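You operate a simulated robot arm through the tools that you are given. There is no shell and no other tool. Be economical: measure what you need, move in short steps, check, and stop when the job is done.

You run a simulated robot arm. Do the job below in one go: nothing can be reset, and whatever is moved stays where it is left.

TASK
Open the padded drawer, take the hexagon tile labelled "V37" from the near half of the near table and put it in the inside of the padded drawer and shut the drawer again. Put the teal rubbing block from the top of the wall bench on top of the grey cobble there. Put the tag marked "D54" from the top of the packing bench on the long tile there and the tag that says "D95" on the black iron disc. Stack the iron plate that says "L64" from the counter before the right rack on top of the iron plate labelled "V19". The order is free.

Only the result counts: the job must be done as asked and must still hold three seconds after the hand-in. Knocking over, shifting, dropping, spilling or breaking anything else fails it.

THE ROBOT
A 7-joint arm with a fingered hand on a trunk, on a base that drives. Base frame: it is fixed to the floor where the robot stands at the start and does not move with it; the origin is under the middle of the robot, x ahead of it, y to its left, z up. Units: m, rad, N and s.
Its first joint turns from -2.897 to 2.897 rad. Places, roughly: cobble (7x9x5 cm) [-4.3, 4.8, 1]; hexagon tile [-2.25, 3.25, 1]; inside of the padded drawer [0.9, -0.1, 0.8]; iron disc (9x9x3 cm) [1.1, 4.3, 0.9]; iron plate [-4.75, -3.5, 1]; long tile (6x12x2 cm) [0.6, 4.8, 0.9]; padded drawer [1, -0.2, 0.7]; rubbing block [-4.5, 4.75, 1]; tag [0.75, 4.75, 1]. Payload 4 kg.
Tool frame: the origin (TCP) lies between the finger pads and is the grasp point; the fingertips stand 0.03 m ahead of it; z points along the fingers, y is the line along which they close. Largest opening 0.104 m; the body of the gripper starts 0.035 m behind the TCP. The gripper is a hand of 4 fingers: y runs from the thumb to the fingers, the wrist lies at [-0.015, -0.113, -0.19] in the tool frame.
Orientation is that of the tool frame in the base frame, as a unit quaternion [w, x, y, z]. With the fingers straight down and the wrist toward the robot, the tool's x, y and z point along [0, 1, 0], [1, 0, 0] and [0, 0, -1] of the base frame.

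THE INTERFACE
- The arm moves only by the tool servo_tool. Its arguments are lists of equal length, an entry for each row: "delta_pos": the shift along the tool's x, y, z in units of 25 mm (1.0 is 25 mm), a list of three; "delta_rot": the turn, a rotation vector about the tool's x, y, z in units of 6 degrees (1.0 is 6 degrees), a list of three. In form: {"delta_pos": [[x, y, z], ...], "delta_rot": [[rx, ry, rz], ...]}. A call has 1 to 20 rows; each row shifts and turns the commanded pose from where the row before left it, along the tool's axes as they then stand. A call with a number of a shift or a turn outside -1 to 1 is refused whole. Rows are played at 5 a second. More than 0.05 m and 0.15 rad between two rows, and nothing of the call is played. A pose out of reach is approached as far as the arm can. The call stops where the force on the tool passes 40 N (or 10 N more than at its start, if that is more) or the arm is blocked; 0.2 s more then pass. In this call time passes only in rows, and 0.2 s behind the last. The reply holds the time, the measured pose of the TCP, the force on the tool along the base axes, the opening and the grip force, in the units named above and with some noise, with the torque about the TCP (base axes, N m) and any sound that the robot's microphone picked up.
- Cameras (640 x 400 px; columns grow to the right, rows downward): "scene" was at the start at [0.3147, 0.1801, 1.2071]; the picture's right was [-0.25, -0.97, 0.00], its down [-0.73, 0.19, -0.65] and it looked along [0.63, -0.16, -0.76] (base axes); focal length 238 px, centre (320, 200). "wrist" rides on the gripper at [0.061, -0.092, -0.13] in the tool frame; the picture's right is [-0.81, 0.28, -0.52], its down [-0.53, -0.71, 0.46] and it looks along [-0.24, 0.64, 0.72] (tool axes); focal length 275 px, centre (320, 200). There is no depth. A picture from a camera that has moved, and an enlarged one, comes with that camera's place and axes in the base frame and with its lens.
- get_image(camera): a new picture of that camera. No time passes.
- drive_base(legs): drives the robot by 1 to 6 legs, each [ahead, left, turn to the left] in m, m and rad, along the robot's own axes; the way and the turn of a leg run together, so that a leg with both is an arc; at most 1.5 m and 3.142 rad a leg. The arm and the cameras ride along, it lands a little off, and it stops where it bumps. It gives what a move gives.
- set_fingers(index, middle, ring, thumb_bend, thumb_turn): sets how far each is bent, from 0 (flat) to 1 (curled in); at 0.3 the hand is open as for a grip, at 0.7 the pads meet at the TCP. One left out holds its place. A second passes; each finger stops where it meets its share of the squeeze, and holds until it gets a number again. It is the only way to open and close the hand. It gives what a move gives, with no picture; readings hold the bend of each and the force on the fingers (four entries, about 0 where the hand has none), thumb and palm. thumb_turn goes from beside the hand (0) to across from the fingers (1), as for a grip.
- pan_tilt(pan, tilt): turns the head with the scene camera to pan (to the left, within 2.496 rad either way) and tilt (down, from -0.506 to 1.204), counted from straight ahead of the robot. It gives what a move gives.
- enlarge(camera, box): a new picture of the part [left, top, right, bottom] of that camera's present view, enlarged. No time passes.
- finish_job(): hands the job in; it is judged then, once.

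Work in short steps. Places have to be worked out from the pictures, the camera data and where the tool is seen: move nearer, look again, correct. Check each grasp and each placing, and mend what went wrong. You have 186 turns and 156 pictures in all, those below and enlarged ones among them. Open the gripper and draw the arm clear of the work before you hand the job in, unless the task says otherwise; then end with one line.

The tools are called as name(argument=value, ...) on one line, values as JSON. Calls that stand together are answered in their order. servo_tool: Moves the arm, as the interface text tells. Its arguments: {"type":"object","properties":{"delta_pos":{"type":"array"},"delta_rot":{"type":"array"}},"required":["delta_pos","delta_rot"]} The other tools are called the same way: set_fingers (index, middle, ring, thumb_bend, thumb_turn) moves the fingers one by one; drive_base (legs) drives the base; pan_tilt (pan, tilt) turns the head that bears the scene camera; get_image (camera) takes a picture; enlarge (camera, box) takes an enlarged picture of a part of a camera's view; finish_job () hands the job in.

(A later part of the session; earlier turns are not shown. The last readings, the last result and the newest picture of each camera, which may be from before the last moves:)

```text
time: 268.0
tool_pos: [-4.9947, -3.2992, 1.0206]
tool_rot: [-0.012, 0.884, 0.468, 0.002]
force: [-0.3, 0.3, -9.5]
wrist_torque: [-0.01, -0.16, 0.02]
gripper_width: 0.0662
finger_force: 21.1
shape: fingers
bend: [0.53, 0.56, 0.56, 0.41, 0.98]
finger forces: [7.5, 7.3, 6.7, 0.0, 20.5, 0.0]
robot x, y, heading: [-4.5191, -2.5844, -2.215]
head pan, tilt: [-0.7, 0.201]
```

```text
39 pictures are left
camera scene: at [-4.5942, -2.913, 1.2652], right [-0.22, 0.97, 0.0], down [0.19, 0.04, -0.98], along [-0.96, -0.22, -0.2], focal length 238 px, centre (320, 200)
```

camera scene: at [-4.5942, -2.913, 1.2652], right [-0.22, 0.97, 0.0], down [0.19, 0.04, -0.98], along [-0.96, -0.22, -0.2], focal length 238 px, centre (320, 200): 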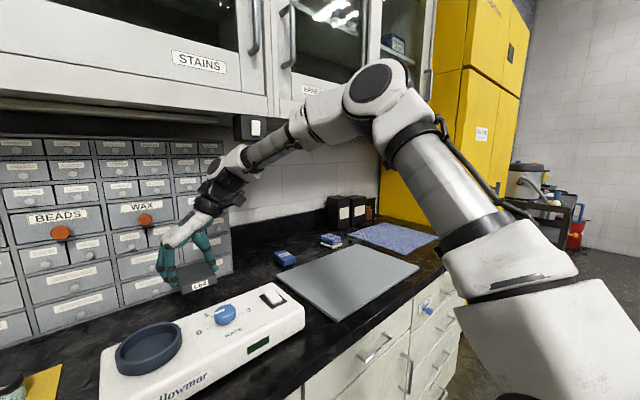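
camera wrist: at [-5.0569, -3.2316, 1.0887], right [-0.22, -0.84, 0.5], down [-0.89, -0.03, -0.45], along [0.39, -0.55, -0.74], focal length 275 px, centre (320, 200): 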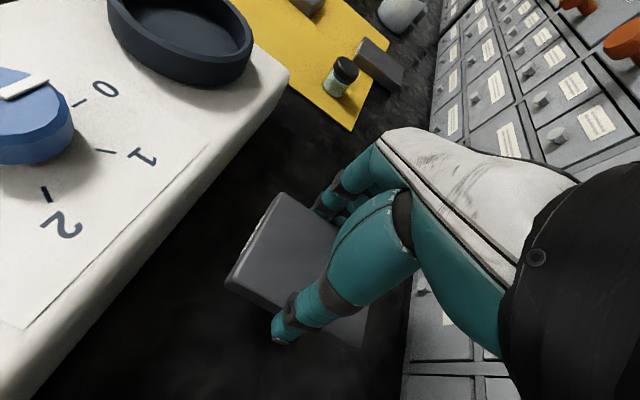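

The dish rim is at z≈0.962, below the plate's bottom (0.985). I back the base 13 cm, then slide left 0.42 m.

drive_base(legs=[[-0.135, 0, 0]])

drive_base(legs=[[0, 0.41, 0.05]])

pan_tilt(pan=0.0, tilt=0.6)

get_image(camera="scene")

get_image(camera="wrist")

```text
time: 269.3
tool_pos: [-4.9122, -3.1914, 1.0202]
tool_rot: [-0.013, 0.883, 0.469, 0.001]
force: [0.3, 0.0, -8.7]
wrist_torque: [-0.04, -0.1, 0.02]
gripper_width: 0.0663
finger_force: 21.2
shape: fingers
bend: [0.54, 0.56, 0.56, 0.41, 0.98]
finger forces: [7.7, 7.3, 6.8, 0.0, 20.6, 0.0]
robot x, y, heading: [-4.4348, -2.4721, -2.214]
head pan, tilt: [-0.7, 0.201]
```

```text
time: 271.9
tool_pos: [-4.5448, -3.4526, 1.019]
tool_rot: [-0.013, 0.874, 0.486, 0.001]
force: [-0.3, -0.5, -7.3]
wrist_torque: [-0.01, -0.12, -0.01]
gripper_width: 0.0663
finger_force: 20.7
shape: fingers
bend: [0.54, 0.57, 0.57, 0.41, 0.98]
finger forces: [7.7, 7.4, 6.7, 0.1, 20.3, 0.0]
robot x, y, heading: [-4.0964, -2.7129, -2.174]
head pan, tilt: [-0.7, 0.201]
```

```text
time: 273.0
tool_pos: [-4.5445, -3.4536, 1.0191]
tool_rot: [-0.013, 0.873, 0.487, 0.001]
force: [0.8, 0.4, -9.8]
wrist_torque: [-0.06, -0.1, -0.01]
gripper_width: 0.0663
finger_force: 21.1
shape: fingers
bend: [0.54, 0.57, 0.57, 0.41, 0.98]
finger forces: [7.7, 7.3, 6.7, 0.0, 20.4, 0.0]
robot x, y, heading: [-4.1, -2.71, -2.169]
head pan, tilt: [0.0, 0.6]
```

```text
38 pictures are left
camera scene: at [-4.1223, -3.0978, 1.2285], right [-0.82, 0.57, 0.0], down [0.32, 0.47, -0.83], along [-0.47, -0.68, -0.56], focal length 238 px, centre (320, 200)
```

scene: 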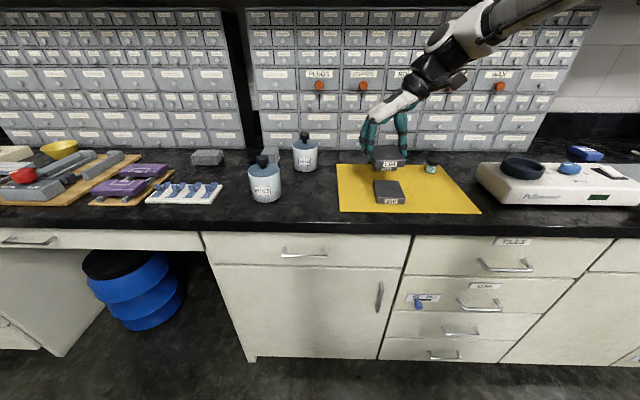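

```text
37 pictures are left
camera wrist: at [-4.5893, -3.3558, 1.1538], right [-0.19, -0.85, 0.5], down [-0.89, -0.07, -0.45], along [0.41, -0.53, -0.74], focal length 275 px, centre (320, 200)
```

wrist: 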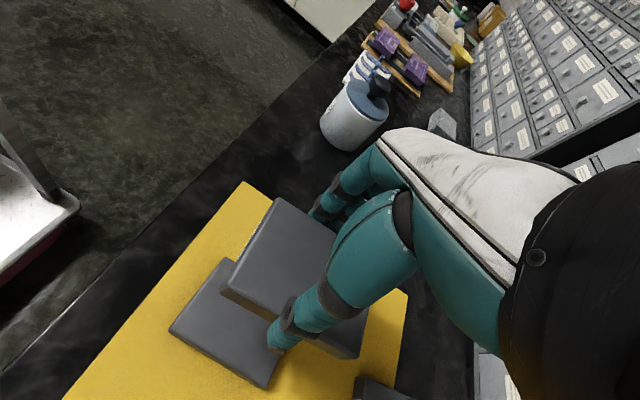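

Offsets from the pictures: shift about 2.7 cm right, 6 mm back, and turn 5° clockwise. Then lower to ~2 cm above V19.

servo_tool(delta_pos=[[0, 0, 0], [0.2, -0.6, 0], [0, -0.5, 0], [0, 0, 1], [0, 0, 1], [0, 0, 0]], delta_rot=[[0, 0, 0.85], [0, 0, 0], [0, 0, 0], [0, 0, 0], [0, 0, 0], [0, 0, 0]])

get_image(camera="wrist")

enlarge(camera="scene", box=[330, 110, 458, 220])

```text
time: 274.4
tool_pos: [-4.5648, -3.4329, 0.9695]
tool_rot: [-0.013, 0.894, 0.448, 0.001]
force: [-0.2, 0.1, -9.2]
wrist_torque: [-0.05, -0.11, 0.0]
gripper_width: 0.0661
finger_force: 20.9
shape: fingers
bend: [0.54, 0.57, 0.57, 0.41, 0.98]
finger forces: [7.6, 7.2, 6.6, 0.0, 20.3, 0.0]
robot x, y, heading: [-4.1023, -2.715, -2.173]
head pan, tilt: [0.0, 0.6]
```

```text
36 pictures are left
camera wrist: at [-4.6001, -3.3309, 1.1042], right [-0.26, -0.83, 0.5], down [-0.89, 0.01, -0.45], along [0.36, -0.56, -0.74], focal length 275 px, centre (320, 200)
```

wrist: 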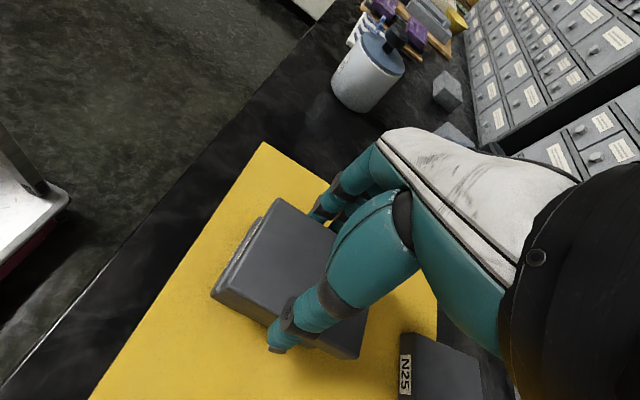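

```text
3.64 times, centred on (394, 165) of scene
camera zoom: at [-4.1222, -3.0977, 1.2285], right [-0.82, 0.57, 0.0], down [0.32, 0.47, -0.82], along [-0.47, -0.68, -0.57], focal length 864 px, centre (51, 327)
```

zoom: 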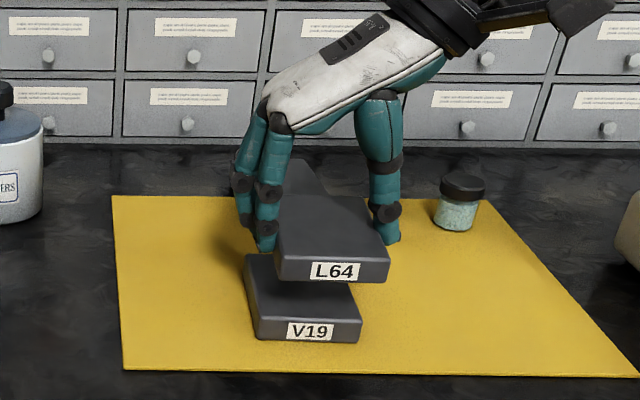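

L64 is slightly right of and behind… the edge lines say to shift ~8 mm left and ~6 mm forward. I do this and lower to near contact.

servo_tool(delta_pos=[[-0.25, 0.33, 0], [0, 0, 0.7], [0, 0, 0.4], [0, 0, 0]], delta_rot=[[0, 0, 0], [0, 0, 0], [0, 0, 0], [0, 0, 0]])

enlarge(camera="scene", box=[330, 110, 458, 220])

```text
time: 275.4
tool_pos: [-4.561, -3.4403, 0.9412]
tool_rot: [-0.012, 0.894, 0.448, 0.001]
force: [0.3, 0.8, -8.5]
wrist_torque: [-0.01, -0.18, 0.0]
gripper_width: 0.0663
finger_force: 21.0
shape: fingers
bend: [0.54, 0.57, 0.57, 0.41, 0.98]
finger forces: [7.8, 7.2, 6.4, 0.1, 20.5, 0.0]
robot x, y, heading: [-4.0981, -2.7131, -2.172]
head pan, tilt: [0.0, 0.6]
```

```text
3.64 times, centred on (394, 165) of scene
camera zoom: at [-4.1222, -3.0977, 1.2285], right [-0.82, 0.57, 0.0], down [0.32, 0.47, -0.82], along [-0.47, -0.68, -0.57], focal length 864 px, centre (51, 327)
```

zoom: 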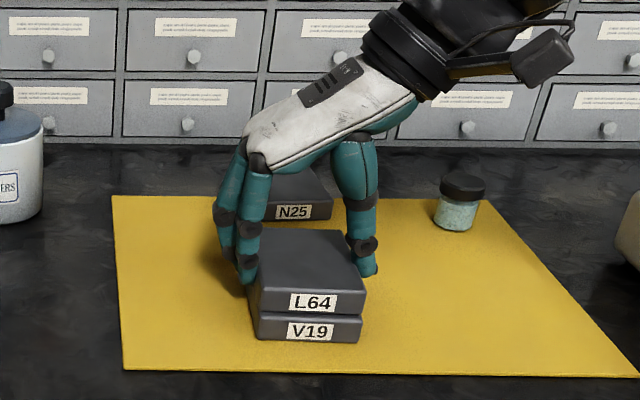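

Nicely aligned. I feel down to contact.

servo_tool(delta_pos=[[0, 0.1, 0.15], [0, 0, 0.1], [0, 0, 0]], delta_rot=[[0, 0, 0], [0, 0, 0], [0, 0, 0]])

servo_tool(delta_pos=[[0, 0, 0.1], [0, 0, 0]], delta_rot=[[0, 0, 0], [0, 0, 0]])

servo_tool(delta_pos=[[0, 0, 0.1], [0, 0, 0]], delta_rot=[[0, 0, 0], [0, 0, 0]])

enlarge(camera="scene", box=[330, 110, 458, 220])

```text
time: 276.2
tool_pos: [-4.5583, -3.442, 0.9379]
tool_rot: [-0.011, 0.894, 0.448, 0.0]
force: [-1.7, -1.3, 25.9]
wrist_torque: [0.07, 0.27, -0.02]
gripper_width: 0.0671
finger_force: 22.3
shape: fingers
bend: [0.56, 0.58, 0.58, 0.4, 0.98]
finger forces: [7.4, 7.4, 6.3, 0.0, 24.9, 0.0]
robot x, y, heading: [-4.0988, -2.7153, -2.176]
head pan, tilt: [0.0, 0.6]
```

```text
time: 276.6
tool_pos: [-4.5574, -3.443, 0.9382]
tool_rot: [-0.01, 0.894, 0.448, 0.0]
force: [0.7, 4.6, 20.3]
wrist_torque: [0.29, 0.36, -0.04]
gripper_width: 0.0669
finger_force: 22.4
shape: fingers
bend: [0.56, 0.58, 0.58, 0.4, 0.98]
finger forces: [6.6, 6.5, 5.9, 0.0, 25.1, 0.0]
robot x, y, heading: [-4.1034, -2.7172, -2.174]
head pan, tilt: [0.0, 0.6]
stopped in row 2: the force on the tool passed its limit at 41 N (the readings are from after the stop); the commanded pose is now the measured one
```

```text
time: 277.3
tool_pos: [-4.5578, -3.4437, 0.9376]
tool_rot: [-0.008, 0.894, 0.448, -0.002]
force: [1.2, 5.7, 22.2]
wrist_torque: [0.43, 0.43, -0.01]
gripper_width: 0.0673
finger_force: 22.0
shape: fingers
bend: [0.57, 0.58, 0.58, 0.39, 0.98]
finger forces: [6.2, 6.2, 5.6, 0.1, 25.8, 0.0]
robot x, y, heading: [-4.1086, -2.7148, -2.171]
head pan, tilt: [0.0, 0.6]
stopped in row 2: the force on the tool passed its limit at 41 N (the readings are from after the stop); the commanded pose is now the measured one
```

```text
3.64 times, centred on (394, 165) of scene
camera zoom: at [-4.1217, -3.0966, 1.2289], right [-0.82, 0.57, 0.0], down [0.32, 0.47, -0.83], along [-0.47, -0.68, -0.56], focal length 864 px, centre (51, 327)
```

zoom: 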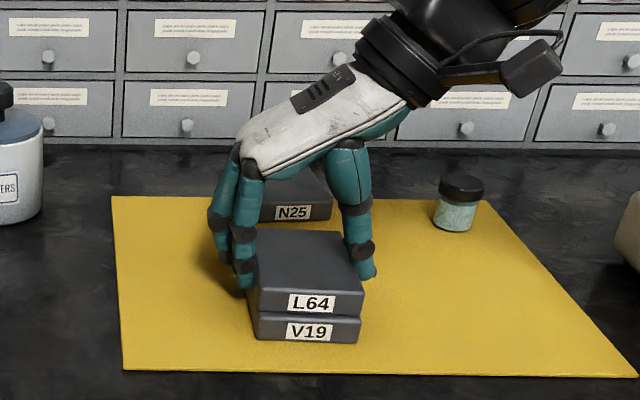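

L64 rests on V19. I relieve the load by 2 mm and open gently, then rise.

servo_tool(delta_pos=[[0, 0, -0.07], [0, 0, 0]], delta_rot=[[0, 0, 0], [0, 0, 0]])

set_fingers(index=0.46, middle=0.48, ring=0.48, thumb_bend=0.33)

set_fingers(index=0.3, middle=0.3, ring=0.3, thumb_bend=0.25)

servo_tool(delta_pos=[[0, 0, -0.5], [0, 0, -1], [0, 0, -1], [0, 0, -0.5], [0, 0, 0]], delta_rot=[[0, 0, 0], [0, 0, 0], [0, 0, 0], [0, 0, 0], [0, 0, 0]])

enlarge(camera="scene", box=[330, 110, 458, 220])

```text
time: 277.9
tool_pos: [-4.558, -3.4426, 0.9378]
tool_rot: [-0.008, 0.894, 0.447, -0.001]
force: [1.5, 2.5, 15.1]
wrist_torque: [0.23, 0.26, -0.02]
gripper_width: 0.0675
finger_force: 20.8
shape: fingers
bend: [0.57, 0.58, 0.58, 0.4, 0.98]
finger forces: [6.8, 6.6, 6.0, 0.0, 22.5, 0.1]
robot x, y, heading: [-4.1009, -2.7156, -2.177]
head pan, tilt: [0.0, 0.6]
```

```text
time: 278.9
tool_pos: [-4.5593, -3.4436, 0.9365]
tool_rot: [-0.009, 0.894, 0.448, -0.001]
force: [-1.6, 1.6, -0.8]
wrist_torque: [0.02, 0.0, -0.06]
gripper_width: 0.0822
finger_force: 1.1
shape: fingers
bend: [0.46, 0.48, 0.48, 0.31, 0.97]
finger forces: [0.0, 0.0, 0.1, 0.1, 2.4, 0.0]
robot x, y, heading: [-4.0998, -2.7133, -2.175]
head pan, tilt: [0.0, 0.6]
```

```text
time: 279.9
tool_pos: [-4.5586, -3.4442, 0.9369]
tool_rot: [-0.009, 0.894, 0.447, 0.0]
force: [-0.2, 0.1, -0.6]
wrist_torque: [-0.04, -0.01, 0.0]
gripper_width: 0.1069
finger_force: 0.1
shape: fingers
bend: [0.3, 0.3, 0.3, 0.25, 0.97]
finger forces: [0.1, 0.1, 0.0, 0.0, 0.0, 0.0]
robot x, y, heading: [-4.0985, -2.7087, -2.17]
head pan, tilt: [0.0, 0.6]
```

```text
time: 281.1
tool_pos: [-4.5567, -3.4456, 1.013]
tool_rot: [-0.009, 0.894, 0.448, -0.001]
force: [-0.4, 0.3, -0.4]
wrist_torque: [0.03, -0.02, 0.01]
gripper_width: 0.107
finger_force: 0.1
shape: fingers
bend: [0.3, 0.3, 0.3, 0.25, 0.97]
finger forces: [0.0, 0.1, 0.0, 0.0, 0.0, 0.0]
robot x, y, heading: [-4.104, -2.7104, -2.173]
head pan, tilt: [0.0, 0.6]
```

```text
3.64 times, centred on (394, 165) of scene
camera zoom: at [-4.1221, -3.0975, 1.2286], right [-0.82, 0.57, 0.0], down [0.32, 0.47, -0.82], along [-0.47, -0.68, -0.57], focal length 864 px, centre (51, 327)
```

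zoom: 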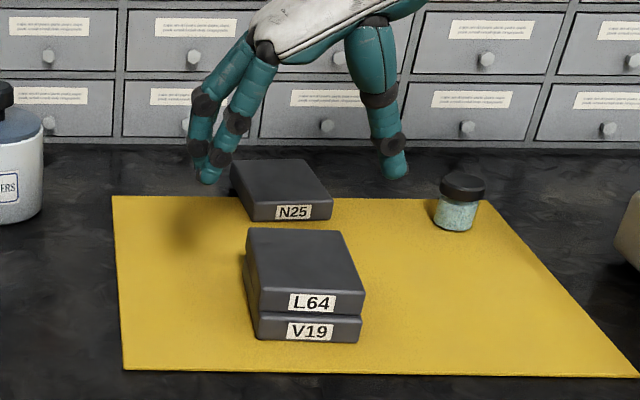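

L64 sits on V19. I back out, turn the hand back to its normal orientation and retract it a bit.

drive_base(legs=[[-0.25, 0, 0]])

servo_tool(delta_pos=[[0.5, 0, -1], [0.5, 0, -1], [0.5, 0, -1], [0.5, 0, -1], [0, 0, 0], [0, 0, 0], [0, 0, 0], [0, 0, 0], [0, 0, 0], [0, 0, 0], [0, 0, 0], [0, 0, 0], [0, 0, 0], [0, 0, 0], [0, 0, 0], [0, 0, 0]], delta_rot=[[0, 0, 1], [0, 0, 1], [0, 0, 1], [0, 0, 1], [0, 0, 1], [0, 0, 1], [0, 0, 1], [0, 0, 1], [0, 0, 1], [0, 0, 1], [0, 0, 1], [0, 0, 1], [0, 0, 1], [0, 0, 1], [0, 0, 0.5], [0, 0, 0]])

drive_base(legs=[[0, -1.45, 0], [0, -1.45, 0], [0, -0.35, 0]])

```text
time: 282.9
tool_pos: [-4.4148, -3.2401, 1.0115]
tool_rot: [-0.01, 0.894, 0.448, -0.001]
force: [0.4, -0.1, 0.1]
wrist_torque: [-0.02, -0.02, 0.0]
gripper_width: 0.1067
finger_force: 0.1
shape: fingers
bend: [0.3, 0.3, 0.3, 0.25, 0.97]
finger forces: [0.1, 0.0, 0.1, 0.0, 0.0, 0.1]
robot x, y, heading: [-3.9599, -2.5073, -2.172]
head pan, tilt: [0.0, 0.6]
```

```text
time: 286.3
tool_pos: [-4.3789, -3.2081, 1.1114]
tool_rot: [-0.006, 0.957, -0.29, -0.008]
force: [0.2, -0.2, 1.6]
wrist_torque: [-0.01, 0.0, -0.01]
gripper_width: 0.1069
finger_force: 0.1
shape: fingers
bend: [0.3, 0.3, 0.3, 0.25, 0.97]
finger forces: [0.0, 0.0, 0.1, 0.0, 0.1, 0.0]
robot x, y, heading: [-3.959, -2.5102, -2.168]
head pan, tilt: [0.0, 0.6]
```

```text
time: 302.1
tool_pos: [-7.0114, -1.2519, 1.1123]
tool_rot: [-0.006, 0.95, -0.312, -0.008]
force: [-0.5, -0.3, 0.0]
wrist_torque: [0.01, 0.0, 0.01]
gripper_width: 0.1069
finger_force: 0.0
shape: fingers
bend: [0.3, 0.3, 0.3, 0.25, 0.97]
finger forces: [0.0, 0.0, 0.0, 0.1, 0.0, 0.1]
robot x, y, heading: [-6.5578, -0.5741, -2.221]
head pan, tilt: [0.0, 0.6]
```

On track (n −4.15, w 5.12). I reverse north 5.6 m along the western aisle, fixing the heading.

drive_base(legs=[[0, 0, 0.056], [-1.4, 0, 0], [-1.4, 0, 0], [-1.4, 0, 0], [-1.35, 0, 0]])

drive_base(legs=[[0, 0, 1.571]])

pan_tilt(pan=0.0, tilt=0.35)

get_image(camera="scene")

```text
time: 329.2
tool_pos: [-3.8113, 3.331, 1.1127]
tool_rot: [-0.006, 0.956, -0.292, -0.007]
force: [-0.2, 0.2, -0.4]
wrist_torque: [0.0, 0.04, -0.05]
gripper_width: 0.1069
finger_force: 0.0
shape: fingers
bend: [0.3, 0.3, 0.3, 0.25, 0.97]
finger forces: [0.1, 0.1, 0.1, 0.0, 0.0, 0.0]
robot x, y, heading: [-3.3869, 4.0282, -2.176]
head pan, tilt: [0.0, 0.6]
```

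```text
time: 333.4
tool_pos: [-2.6958, 3.5932, 1.1118]
tool_rot: [0.002, 0.887, 0.462, -0.009]
force: [0.6, 0.0, 0.4]
wrist_torque: [0.01, -0.01, 0.02]
gripper_width: 0.107
finger_force: 0.1
shape: fingers
bend: [0.3, 0.3, 0.3, 0.25, 0.97]
finger forces: [0.0, 0.0, 0.0, 0.1, 0.1, 0.0]
robot x, y, heading: [-3.388, 4.0278, -0.623]
head pan, tilt: [0.0, 0.6]
```

```text
time: 334.2
tool_pos: [-2.6962, 3.5932, 1.1123]
tool_rot: [0.001, 0.887, 0.462, -0.01]
force: [0.5, 0.0, 0.5]
wrist_torque: [0.03, 0.01, 0.02]
gripper_width: 0.1069
finger_force: 0.1
shape: fingers
bend: [0.3, 0.3, 0.3, 0.25, 0.97]
finger forces: [0.0, 0.0, 0.0, 0.0, 0.0, 0.0]
robot x, y, heading: [-3.3868, 4.0288, -0.622]
head pan, tilt: [0.0, 0.351]
```

```text
31 pictures are left
camera scene: at [-2.9989, 3.9961, 1.2513], right [-0.58, -0.81, 0.0], down [-0.28, 0.2, -0.94], along [0.76, -0.55, -0.34], focal length 238 px, centre (320, 200)
```

scene: 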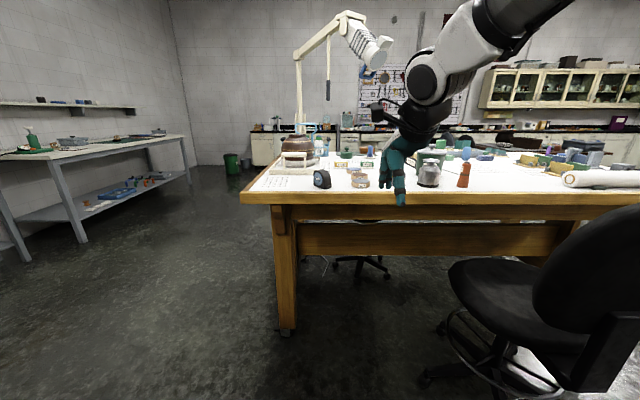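

The near table is ahead. I enlarge its top to find the hexagon tile V37.

enlarge(camera="scene", box=[240, 125, 480, 215])

```text
2.67 times, centred on (360, 170) of scene
camera zoom: at [-2.9989, 3.9961, 1.2513], right [-0.58, -0.81, 0.0], down [-0.28, 0.2, -0.94], along [0.76, -0.55, -0.34], focal length 633 px, centre (213, 280)
```

zoom: 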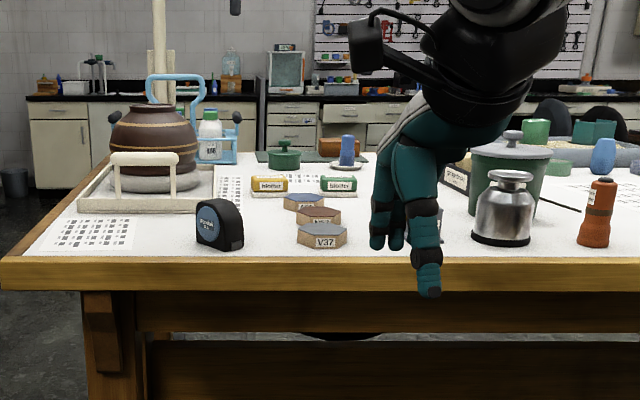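

V37 is the front hexagon, ≈(−2.25, 3.22), straight ahead. I retract and raise the arm, then drive 0.6 m ahead.

servo_tool(delta_pos=[[0, -1, -1], [0, -1, -1], [0, -1, 0], [0, -1, 0], [0, -1, 0], [0, -1, 0], [0, -1, 0], [0, -1, 0], [0, -1, 0], [0, -1, 0], [0, 0, 0]], delta_rot=[[0, 0, 0], [0, 0, 0], [0, 0, 0], [0, 0, 0], [0, 0, 0], [0, 0, 0], [0, 0, 0], [0, 0, 0], [0, 0, 0], [0, 0, 0], [0, 0, 0]])

drive_base(legs=[[0.6, 0, 0.025]])

pan_tilt(pan=0.0, tilt=0.7)

get_image(camera="scene")

get_image(camera="wrist")

```text
time: 336.6
tool_pos: [-2.9004, 3.7353, 1.1648]
tool_rot: [0.001, 0.887, 0.462, -0.01]
force: [0.2, -1.0, 1.0]
wrist_torque: [-0.03, 0.03, -0.04]
gripper_width: 0.1069
finger_force: 0.0
shape: fingers
bend: [0.3, 0.3, 0.3, 0.25, 0.97]
finger forces: [0.0, 0.0, 0.0, 0.0, 0.1, 0.0]
robot x, y, heading: [-3.3825, 4.0291, -0.625]
head pan, tilt: [0.0, 0.351]
```

```text
time: 339.9
tool_pos: [-2.4041, 3.4089, 1.1637]
tool_rot: [0.001, 0.88, 0.474, -0.01]
force: [0.1, -0.2, -0.4]
wrist_torque: [-0.02, 0.02, -0.02]
gripper_width: 0.1069
finger_force: 0.1
shape: fingers
bend: [0.3, 0.3, 0.3, 0.25, 0.97]
finger forces: [0.0, 0.1, 0.0, 0.0, 0.0, 0.0]
robot x, y, heading: [-2.8991, 3.6927, -0.597]
head pan, tilt: [0.0, 0.351]
```

```text
time: 340.8
tool_pos: [-2.4042, 3.4084, 1.1641]
tool_rot: [0.001, 0.881, 0.474, -0.009]
force: [0.4, 0.9, 0.1]
wrist_torque: [0.0, 0.0, -0.01]
gripper_width: 0.1069
finger_force: 0.0
shape: fingers
bend: [0.3, 0.3, 0.3, 0.25, 0.97]
finger forces: [0.0, 0.1, 0.0, 0.0, 0.0, 0.0]
robot x, y, heading: [-2.8986, 3.689, -0.594]
head pan, tilt: [0.0, 0.7]
```

```text
29 pictures are left
camera scene: at [-2.5171, 3.6713, 1.22], right [-0.56, -0.83, 0.0], down [-0.53, 0.36, -0.77], along [0.63, -0.43, -0.64], focal length 238 px, centre (320, 200)
```

scene: 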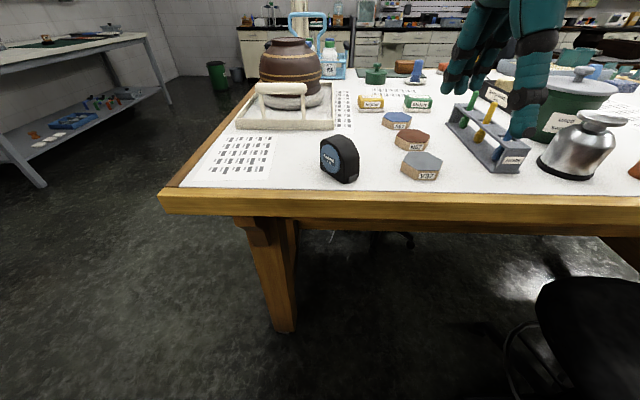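

```text
28 pictures are left
camera wrist: at [-2.4457, 3.5117, 1.295], right [-0.21, -0.82, 0.53], down [-0.9, -0.06, -0.44], along [0.39, -0.57, -0.72], focal length 275 px, centre (320, 200)
```

wrist: 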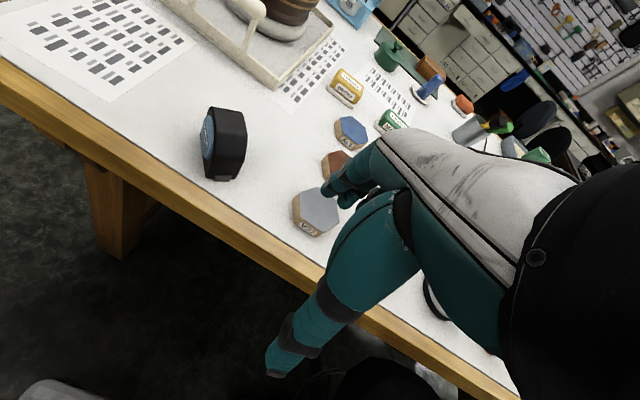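

V37 triangulates to ≈(−2.293, 3.273). I zoom in for its orientation and the gaps to its neighbours.

enlarge(camera="scene", box=[370, 100, 530, 200])

enlarge(camera="wrist", box=[270, 110, 398, 250])

```text
4.00 times, centred on (450, 150) of scene
camera zoom: at [-2.5171, 3.6713, 1.22], right [-0.56, -0.83, 0.0], down [-0.53, 0.36, -0.77], along [0.63, -0.43, -0.64], focal length 950 px, centre (-200, 400)
```

zoom: 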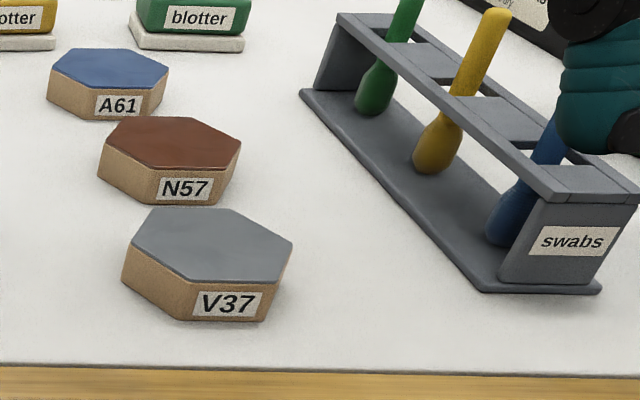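

```text
2.86 times, centred on (334, 180) of wrist
camera zoom: at [-2.4457, 3.5117, 1.295], right [-0.21, -0.82, 0.53], down [-0.9, -0.06, -0.44], along [0.39, -0.57, -0.72], focal length 786 px, centre (280, 257)
```

zoom: 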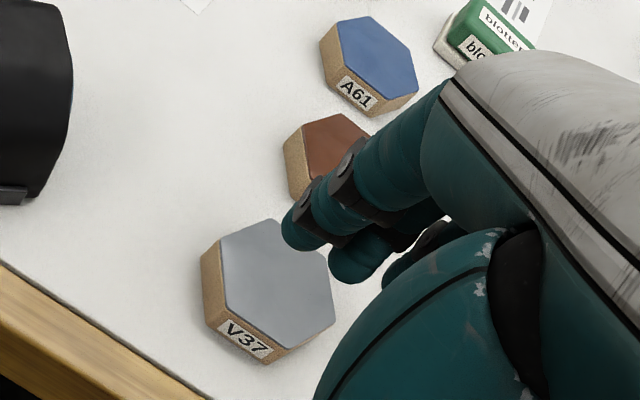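

V37's flats face front/back (rotated −5°), 7 cm across; 4 cm gap behind it. I pre-set the opening, rotate 5°, move over it and lower to z≈1.03.

set_fingers(index=0.36, middle=0.36, ring=0.36, thumb_bend=0.3)

servo_tool(delta_pos=[[-0.36, 1, 0], [-0.36, 1, 0], [-0.36, 1, 0], [-0.36, 1, 0], [-0.36, 1, 0], [-0.33, 1, 0], [0, 0.7, 0], [0, 0, 1], [0, 0, 1], [0, 0, 1], [0, 0, 1], [0, 0, 1], [0, 0, 0]], delta_rot=[[0, 0, 0], [0, 0, 0], [0, 0, 0], [0, 0, 0], [0, 0, 0], [0, 0, 0], [0, 0, 0.9], [0, 0, 0], [0, 0, 0], [0, 0, 0], [0, 0, 0], [0, 0, 0], [0, 0, 0]])

get_image(camera="wrist")

enlarge(camera="scene", box=[370, 100, 530, 200])

```text
time: 341.8
tool_pos: [-2.4053, 3.4087, 1.1632]
tool_rot: [0.002, 0.881, 0.474, -0.011]
force: [-0.3, 0.5, -0.4]
wrist_torque: [0.01, -0.01, -0.03]
gripper_width: 0.0964
finger_force: 0.1
shape: fingers
bend: [0.36, 0.36, 0.36, 0.3, 0.97]
finger forces: [0.0, 0.0, 0.1, 0.0, 0.0, 0.0]
robot x, y, heading: [-2.8995, 3.6872, -0.597]
head pan, tilt: [0.0, 0.7]
```

```text
time: 344.6
tool_pos: [-2.296, 3.2722, 1.0373]
tool_rot: [0.001, 0.901, 0.433, -0.009]
force: [-0.4, -0.5, 0.7]
wrist_torque: [-0.03, 0.02, 0.02]
gripper_width: 0.0961
finger_force: 0.0
shape: fingers
bend: [0.36, 0.36, 0.36, 0.3, 0.97]
finger forces: [0.0, 0.0, 0.1, 0.0, 0.0, 0.0]
robot x, y, heading: [-2.8976, 3.6865, -0.596]
head pan, tilt: [0.0, 0.7]
```

```text
25 pictures are left
camera wrist: at [-2.3272, 3.3786, 1.1683], right [-0.29, -0.8, 0.53], down [-0.9, 0.03, -0.44], along [0.34, -0.6, -0.72], focal length 275 px, centre (320, 200)
```

wrist: 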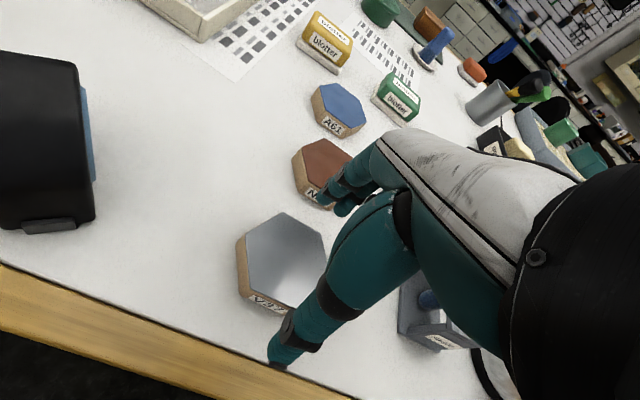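

```text
4.00 times, centred on (450, 150) of scene
camera zoom: at [-2.5171, 3.6713, 1.2199], right [-0.56, -0.83, 0.0], down [-0.53, 0.36, -0.76], along [0.63, -0.43, -0.64], focal length 950 px, centre (-200, 400)
```

zoom: 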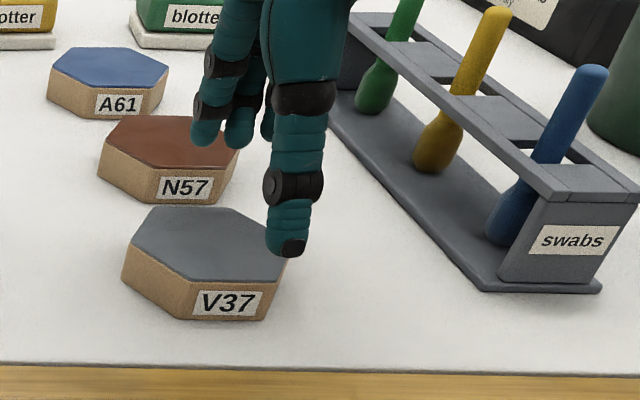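

Aligned within 7 mm. I correct, and lower to just above the table.

servo_tool(delta_pos=[[0.25, 0.1, 0.6], [0, 0, 0.6], [0, 0, 0]], delta_rot=[[0, 0, 0], [0, 0, 0], [0, 0, 0]])

servo_tool(delta_pos=[[0, 0, 0.2], [0, 0, 0]], delta_rot=[[0, 0, 0], [0, 0, 0]])

enlarge(camera="scene", box=[370, 100, 530, 200])

```text
time: 345.4
tool_pos: [-2.2898, 3.2732, 1.0075]
tool_rot: [0.001, 0.902, 0.432, -0.009]
force: [0.3, 0.0, -0.6]
wrist_torque: [0.01, 0.01, 0.03]
gripper_width: 0.096
finger_force: 0.0
shape: fingers
bend: [0.36, 0.36, 0.36, 0.3, 0.97]
finger forces: [0.1, 0.0, 0.0, 0.1, 0.1, 0.0]
robot x, y, heading: [-2.8928, 3.6864, -0.598]
head pan, tilt: [0.0, 0.7]
```

```text
time: 346.0
tool_pos: [-2.2888, 3.2724, 1.0034]
tool_rot: [0.002, 0.902, 0.432, -0.008]
force: [0.6, 0.4, -0.5]
wrist_torque: [0.0, 0.01, 0.0]
gripper_width: 0.0965
finger_force: 0.0
shape: fingers
bend: [0.36, 0.36, 0.36, 0.3, 0.97]
finger forces: [0.0, 0.1, 0.0, 0.1, 0.0, 0.0]
robot x, y, heading: [-2.8984, 3.6871, -0.598]
head pan, tilt: [0.0, 0.7]
```

```text
4.00 times, centred on (450, 150) of scene
camera zoom: at [-2.5171, 3.6713, 1.2199], right [-0.56, -0.83, 0.0], down [-0.53, 0.36, -0.76], along [0.63, -0.43, -0.64], focal length 950 px, centre (-200, 400)
```

zoom: 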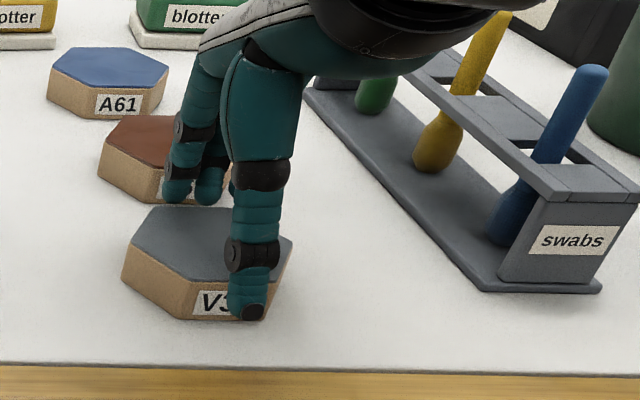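

Fingers are in the gap behind V37. I go down 3 mm more and close.

servo_tool(delta_pos=[[0, 0, 0.15], [0, 0, 0]], delta_rot=[[0, 0, 0], [0, 0, 0]])

set_fingers(index=0.6, middle=0.6, ring=0.6, thumb_bend=0.6)

servo_tool(delta_pos=[[0, 0, -0.5], [0, 0, -1], [0, 0, -1], [0, 0, -1], [0, 0, 0]], delta_rot=[[0, 0, 0], [0, 0, 0], [0, 0, 0], [0, 0, 0], [0, 0, 0]])

get_image(camera="scene")

```text
time: 346.6
tool_pos: [-2.2902, 3.2738, 0.9999]
tool_rot: [0.002, 0.902, 0.432, -0.009]
force: [-0.1, -0.4, -0.1]
wrist_torque: [0.01, -0.01, 0.01]
gripper_width: 0.0962
finger_force: 0.1
shape: fingers
bend: [0.36, 0.36, 0.36, 0.3, 0.97]
finger forces: [0.1, 0.0, 0.0, 0.0, 0.0, 0.0]
robot x, y, heading: [-2.8981, 3.6894, -0.595]
head pan, tilt: [0.0, 0.7]
```

```text
time: 347.6
tool_pos: [-2.2912, 3.2729, 0.9999]
tool_rot: [0.001, 0.902, 0.432, -0.009]
force: [0.8, -0.1, 5.7]
wrist_torque: [0.06, 0.1, 0.05]
gripper_width: 0.0661
finger_force: 13.2
shape: fingers
bend: [0.52, 0.53, 0.57, 0.4, 0.99]
finger forces: [5.1, 6.0, 2.2, 0.0, 12.6, 0.0]
robot x, y, heading: [-2.8973, 3.6911, -0.595]
head pan, tilt: [0.0, 0.7]
```

```text
time: 348.8
tool_pos: [-2.29, 3.276, 1.0883]
tool_rot: [0.002, 0.902, 0.432, -0.009]
force: [-0.2, -0.4, -0.4]
wrist_torque: [0.02, -0.01, 0.01]
gripper_width: 0.0341
finger_force: 0.0
shape: fingers
bend: [0.6, 0.6, 0.6, 0.54, 1.0]
finger forces: [0.0, 0.0, 0.0, 0.1, 0.0, 0.0]
robot x, y, heading: [-2.8978, 3.6904, -0.592]
head pan, tilt: [0.0, 0.7]
```

```text
22 pictures are left
camera scene: at [-2.5171, 3.6713, 1.2199], right [-0.56, -0.83, 0.0], down [-0.53, 0.36, -0.76], along [0.63, -0.43, -0.64], focal length 238 px, centre (320, 200)
```

scene: 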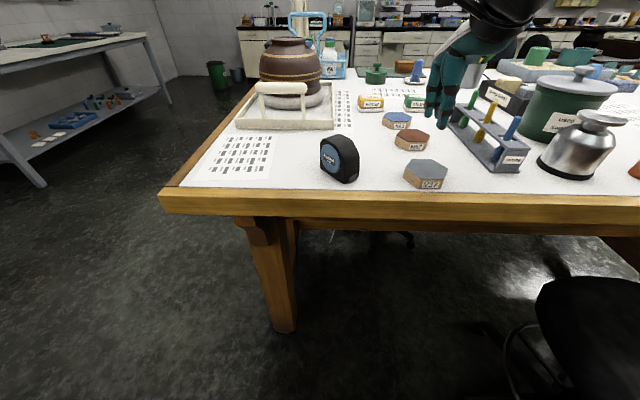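

It slipped out and shifted slightly towards the edge. I reopen and measure it again.

set_fingers(index=0.36, middle=0.36, ring=0.36, thumb_bend=0.3)

enlarge(camera="scene", box=[370, 110, 530, 210])

get_image(camera="wrist")

```text
time: 349.8
tool_pos: [-2.2899, 3.2761, 1.0885]
tool_rot: [0.001, 0.902, 0.433, -0.008]
force: [0.0, -0.2, 0.3]
wrist_torque: [-0.02, 0.02, -0.01]
gripper_width: 0.0953
finger_force: 0.1
shape: fingers
bend: [0.36, 0.36, 0.36, 0.3, 0.98]
finger forces: [0.0, 0.1, 0.1, 0.0, 0.0, 0.0]
robot x, y, heading: [-2.8964, 3.6866, -0.591]
head pan, tilt: [0.0, 0.7]
```

```text
4.00 times, centred on (450, 160) of scene
camera zoom: at [-2.5171, 3.6713, 1.2199], right [-0.56, -0.83, 0.0], down [-0.53, 0.36, -0.76], along [0.63, -0.43, -0.64], focal length 950 px, centre (-200, 360)
```

zoom: 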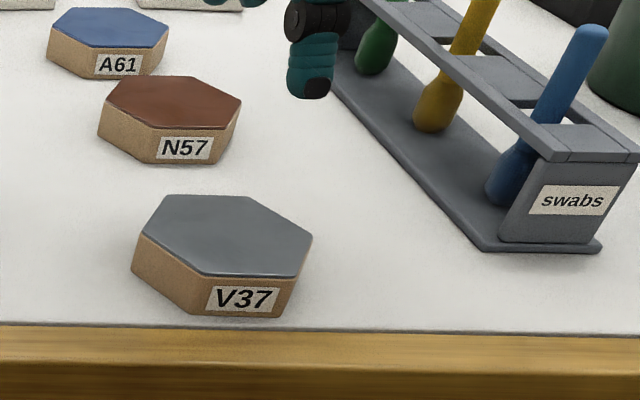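

```text
20 pictures are left
camera wrist: at [-2.3209, 3.3823, 1.219], right [-0.29, -0.8, 0.53], down [-0.9, 0.03, -0.44], along [0.34, -0.6, -0.72], focal length 275 px, centre (320, 200)
```

wrist: 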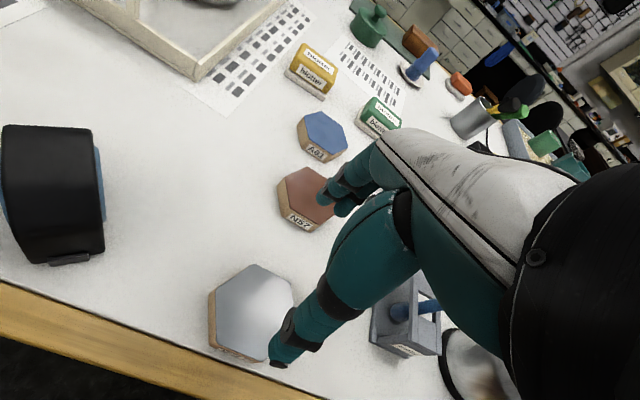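

Tile now ≈(−2.312, 3.292), and the table is lower than I assumed (≈0.945), so I gripped too high. I move over it and feel down further.

servo_tool(delta_pos=[[0, -1, 0], [0, -0.08, 1], [0, 0, 1], [0, 0, 1], [0, 0, 0.7], [0, 0, 0]], delta_rot=[[0, 0, 0], [0, 0, 0], [0, 0, 0], [0, 0, 0], [0, 0, 0], [0, 0, 0]])

servo_tool(delta_pos=[[0, 0, 0.15], [0, 0, 0]], delta_rot=[[0, 0, 0], [0, 0, 0]])

servo_tool(delta_pos=[[0, 0, 0.15], [0, 0, 0]], delta_rot=[[0, 0, 0], [0, 0, 0]])

enlarge(camera="scene", box=[370, 110, 530, 210])

```text
time: 351.2
tool_pos: [-2.3108, 3.2904, 0.9936]
tool_rot: [0.001, 0.902, 0.432, -0.008]
force: [0.1, -0.2, -0.7]
wrist_torque: [-0.02, -0.01, 0.01]
gripper_width: 0.0955
finger_force: 0.0
shape: fingers
bend: [0.36, 0.36, 0.36, 0.3, 0.98]
finger forces: [0.1, 0.1, 0.1, 0.0, 0.0, 0.0]
robot x, y, heading: [-2.9029, 3.6847, -0.593]
head pan, tilt: [0.0, 0.7]
```

```text
time: 351.8
tool_pos: [-2.3103, 3.2906, 0.9912]
tool_rot: [0.002, 0.902, 0.432, -0.009]
force: [0.5, -0.3, -0.6]
wrist_torque: [0.0, 0.0, 0.02]
gripper_width: 0.0955
finger_force: 0.0
shape: fingers
bend: [0.36, 0.36, 0.36, 0.3, 0.98]
finger forces: [0.0, 0.1, 0.1, 0.0, 0.0, 0.0]
robot x, y, heading: [-2.8976, 3.6859, -0.594]
head pan, tilt: [0.0, 0.7]
```

```text
time: 352.4
tool_pos: [-2.3118, 3.29, 0.9879]
tool_rot: [0.001, 0.902, 0.432, -0.01]
force: [-0.1, 1.1, -0.3]
wrist_torque: [0.0, 0.02, -0.02]
gripper_width: 0.0953
finger_force: 0.0
shape: fingers
bend: [0.36, 0.36, 0.36, 0.3, 0.98]
finger forces: [0.0, 0.1, 0.1, 0.0, 0.0, 0.0]
robot x, y, heading: [-2.8966, 3.6887, -0.596]
head pan, tilt: [0.0, 0.7]
```

```text
4.00 times, centred on (450, 160) of scene
camera zoom: at [-2.5171, 3.6713, 1.2199], right [-0.56, -0.83, 0.0], down [-0.53, 0.36, -0.76], along [0.63, -0.43, -0.64], focal length 950 px, centre (-200, 360)
```

zoom: 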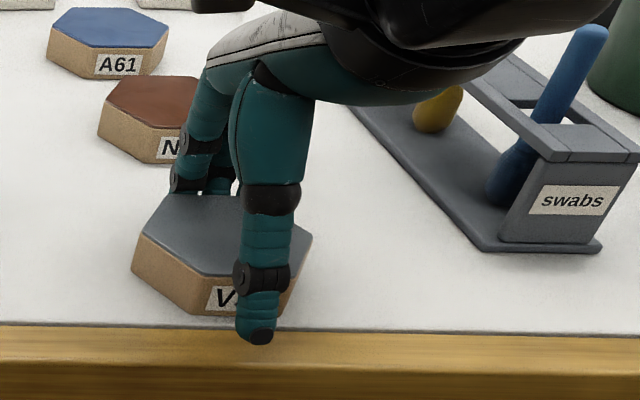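

I shift 5 mm left and feel further down for the table.

servo_tool(delta_pos=[[0.25, 0, 0.15], [0, 0, 0]], delta_rot=[[0, 0, 0], [0, 0, 0]])

servo_tool(delta_pos=[[0, 0, 0.15], [0, 0, 0]], delta_rot=[[0, 0, 0], [0, 0, 0]])

servo_tool(delta_pos=[[0, 0, 0.15], [0, 0, 0]], delta_rot=[[0, 0, 0], [0, 0, 0]])

```text
time: 353.0
tool_pos: [-2.3072, 3.2943, 0.983]
tool_rot: [0.002, 0.902, 0.432, -0.009]
force: [0.6, -1.4, 0.9]
wrist_torque: [-0.02, -0.05, -0.05]
gripper_width: 0.0961
finger_force: 0.2
shape: fingers
bend: [0.35, 0.36, 0.36, 0.3, 0.98]
finger forces: [0.8, 0.1, 0.1, 0.0, 0.0, 0.1]
robot x, y, heading: [-2.8995, 3.6876, -0.593]
head pan, tilt: [0.0, 0.7]
```

```text
time: 353.6
tool_pos: [-2.3094, 3.2953, 0.982]
tool_rot: [0.002, 0.902, 0.432, -0.008]
force: [-0.7, -0.2, 20.5]
wrist_torque: [-0.72, -0.72, -0.01]
gripper_width: 0.0969
finger_force: 10.6
shape: fingers
bend: [0.35, 0.34, 0.36, 0.3, 0.98]
finger forces: [1.5, 18.5, 0.0, 0.0, 0.1, 0.1]
robot x, y, heading: [-2.8987, 3.6884, -0.6]
head pan, tilt: [0.0, 0.7]
```

```text
time: 354.3
tool_pos: [-2.3058, 3.2942, 0.9805]
tool_rot: [0.005, 0.902, 0.432, -0.007]
force: [-1.0, 0.1, 20.7]
wrist_torque: [-0.83, -0.72, -0.02]
gripper_width: 0.0959
finger_force: 10.8
shape: fingers
bend: [0.36, 0.33, 0.36, 0.3, 0.98]
finger forces: [1.5, 20.3, 0.0, 0.0, 0.0, 0.1]
robot x, y, heading: [-2.8963, 3.6896, -0.596]
head pan, tilt: [0.0, 0.7]
stopped in row 2: the force on the tool passed its limit at 41 N (the readings are from after the stop); the commanded pose is now the measured one
```

Table contact at z≈0.983. I raise 3 mm and close more firmly.

servo_tool(delta_pos=[[0, 0, -0.2], [0, 0, 0]], delta_rot=[[0, 0, 0], [0, 0, 0]])

set_fingers(index=0.65, middle=0.65, ring=0.65, thumb_bend=0.65)

servo_tool(delta_pos=[[0, 0, -0.5], [0, 0, -0.5], [0, 0, -0.5], [0, 0, 0]], delta_rot=[[0, 0, 0], [0, 0, 0], [0, 0, 0], [0, 0, 0]])

enlarge(camera="scene", box=[370, 110, 530, 210])

```text
time: 354.9
tool_pos: [-2.3078, 3.2946, 0.9825]
tool_rot: [0.002, 0.902, 0.432, -0.008]
force: [0.9, -0.4, 0.3]
wrist_torque: [0.0, -0.05, 0.01]
gripper_width: 0.0964
finger_force: 0.3
shape: fingers
bend: [0.36, 0.35, 0.36, 0.3, 0.98]
finger forces: [0.2, 0.8, 0.0, 0.0, 0.0, 0.0]
robot x, y, heading: [-2.897, 3.6871, -0.596]
head pan, tilt: [0.0, 0.7]
```

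```text
time: 355.9
tool_pos: [-2.3067, 3.2941, 0.9824]
tool_rot: [0.003, 0.902, 0.432, -0.008]
force: [7.3, -3.2, 22.4]
wrist_torque: [-1.01, -1.01, 0.18]
gripper_width: 0.0694
finger_force: 28.0
shape: fingers
bend: [0.49, 0.41, 0.5, 0.4, 0.99]
finger forces: [8.6, 21.8, 8.6, 0.0, 16.0, 0.0]
robot x, y, heading: [-2.8957, 3.6923, -0.598]
head pan, tilt: [0.0, 0.7]
```

```text
time: 356.9
tool_pos: [-2.3093, 3.2951, 1.0194]
tool_rot: [0.002, 0.902, 0.432, -0.008]
force: [1.0, 0.0, -2.4]
wrist_torque: [0.03, -0.01, 0.02]
gripper_width: 0.0693
finger_force: 16.8
shape: fingers
bend: [0.49, 0.49, 0.5, 0.4, 0.99]
finger forces: [8.0, 1.2, 7.4, 0.0, 16.6, 0.0]
robot x, y, heading: [-2.896, 3.6844, -0.596]
head pan, tilt: [0.0, 0.7]
```

```text
4.00 times, centred on (450, 160) of scene
camera zoom: at [-2.5171, 3.6713, 1.2199], right [-0.56, -0.83, 0.0], down [-0.53, 0.36, -0.76], along [0.63, -0.43, -0.64], focal length 950 px, centre (-200, 360)
```

zoom: 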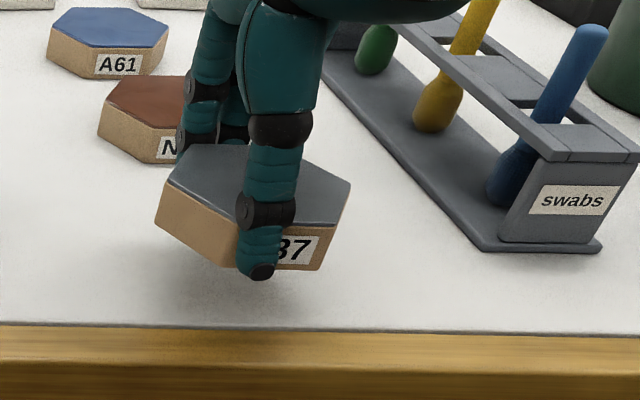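

V37 is held. I lift higher, pull it in, back off, and start the trip to the drawer, always facing east.

servo_tool(delta_pos=[[0, 0, -1], [0, 0, -1], [0, 0, -1], [0, -0.5, -1], [0, -1, -1], [0, -1, 0], [0, -1, 0], [0, -1, 0], [0, -1, 0], [0, 0, 0]], delta_rot=[[0, 0, 0], [0, 0, 0], [0, 0, 0], [0, 0, 0], [0, 0, 0], [0, 0, 0], [0, 0, 0], [0, 0, 0], [0, 0, 0], [0, 0, 0]])

drive_base(legs=[[-0.5, 0, 0], [0, 1.4, 0]])

```text
time: 359.1
tool_pos: [-2.4133, 3.3839, 1.1466]
tool_rot: [0.003, 0.902, 0.432, -0.009]
force: [0.1, 0.6, -1.0]
wrist_torque: [0.02, -0.02, 0.02]
gripper_width: 0.069
finger_force: 16.6
shape: fingers
bend: [0.49, 0.49, 0.51, 0.4, 0.99]
finger forces: [8.0, 1.2, 7.5, 0.0, 16.6, 0.0]
robot x, y, heading: [-2.8997, 3.6871, -0.595]
head pan, tilt: [0.0, 0.7]
```

```text
time: 368.5
tool_pos: [-2.0471, 4.7969, 1.1471]
tool_rot: [0.003, 0.904, 0.428, -0.008]
force: [-0.1, 0.9, -2.6]
wrist_torque: [0.05, -0.03, 0.03]
gripper_width: 0.0694
finger_force: 16.6
shape: fingers
bend: [0.49, 0.49, 0.51, 0.4, 0.99]
finger forces: [7.9, 1.2, 7.5, 0.0, 16.7, 0.1]
robot x, y, heading: [-2.5281, 5.1028, -0.604]
head pan, tilt: [0.0, 0.7]
```

At n 2.82, w 4.96. I drive 4 m east, still holding the tile.

drive_base(legs=[[1.4, 0, 0.01], [1.4, 0, 0], [1.2, 0, 0]])

```text
time: 387.7
tool_pos: [1.2094, 2.4835, 1.1459]
tool_rot: [0.003, 0.908, 0.419, -0.008]
force: [0.6, -0.5, -3.1]
wrist_torque: [0.01, -0.02, -0.02]
gripper_width: 0.0694
finger_force: 16.6
shape: fingers
bend: [0.49, 0.49, 0.51, 0.4, 0.99]
finger forces: [7.8, 1.3, 7.4, 0.0, 16.5, 0.0]
robot x, y, heading: [0.7338, 2.8011, -0.625]
head pan, tilt: [0.0, 0.7]
```

At n 2.74, w 0.96. I fix heading and slide right (south) 2.35 m to face the drawer.

drive_base(legs=[[0, 0, 0.031], [0, -1.2, 0], [0, -1.15, 0]])

pan_tilt(pan=0.0, tilt=0.7)

get_image(camera="scene")

```text
time: 399.7
tool_pos: [-0.1011, 0.5339, 1.1461]
tool_rot: [0.004, 0.904, 0.427, -0.008]
force: [-1.0, 0.5, -3.1]
wrist_torque: [0.03, -0.03, 0.01]
gripper_width: 0.0694
finger_force: 16.6
shape: fingers
bend: [0.49, 0.49, 0.51, 0.4, 0.99]
finger forces: [7.8, 1.2, 7.5, 0.0, 16.6, 0.0]
robot x, y, heading: [-0.5801, 0.8462, -0.608]
head pan, tilt: [0.0, 0.7]
```

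```text
time: 400.3
tool_pos: [-0.1007, 0.5344, 1.146]
tool_rot: [0.003, 0.904, 0.428, -0.008]
force: [0.5, -0.4, -1.2]
wrist_torque: [-0.02, -0.04, 0.02]
gripper_width: 0.0693
finger_force: 16.3
shape: fingers
bend: [0.49, 0.49, 0.51, 0.4, 0.99]
finger forces: [7.8, 1.2, 7.4, 0.1, 16.5, 0.0]
robot x, y, heading: [-0.5771, 0.8444, -0.602]
head pan, tilt: [0.0, 0.7]
```

```text
17 pictures are left
camera scene: at [-0.2019, 0.8234, 1.2199], right [-0.57, -0.82, 0.0], down [-0.53, 0.37, -0.76], along [0.63, -0.44, -0.64], focal length 238 px, centre (320, 200)
```

scene: 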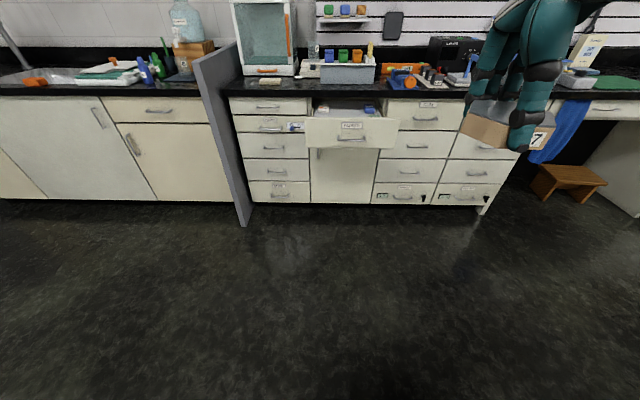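

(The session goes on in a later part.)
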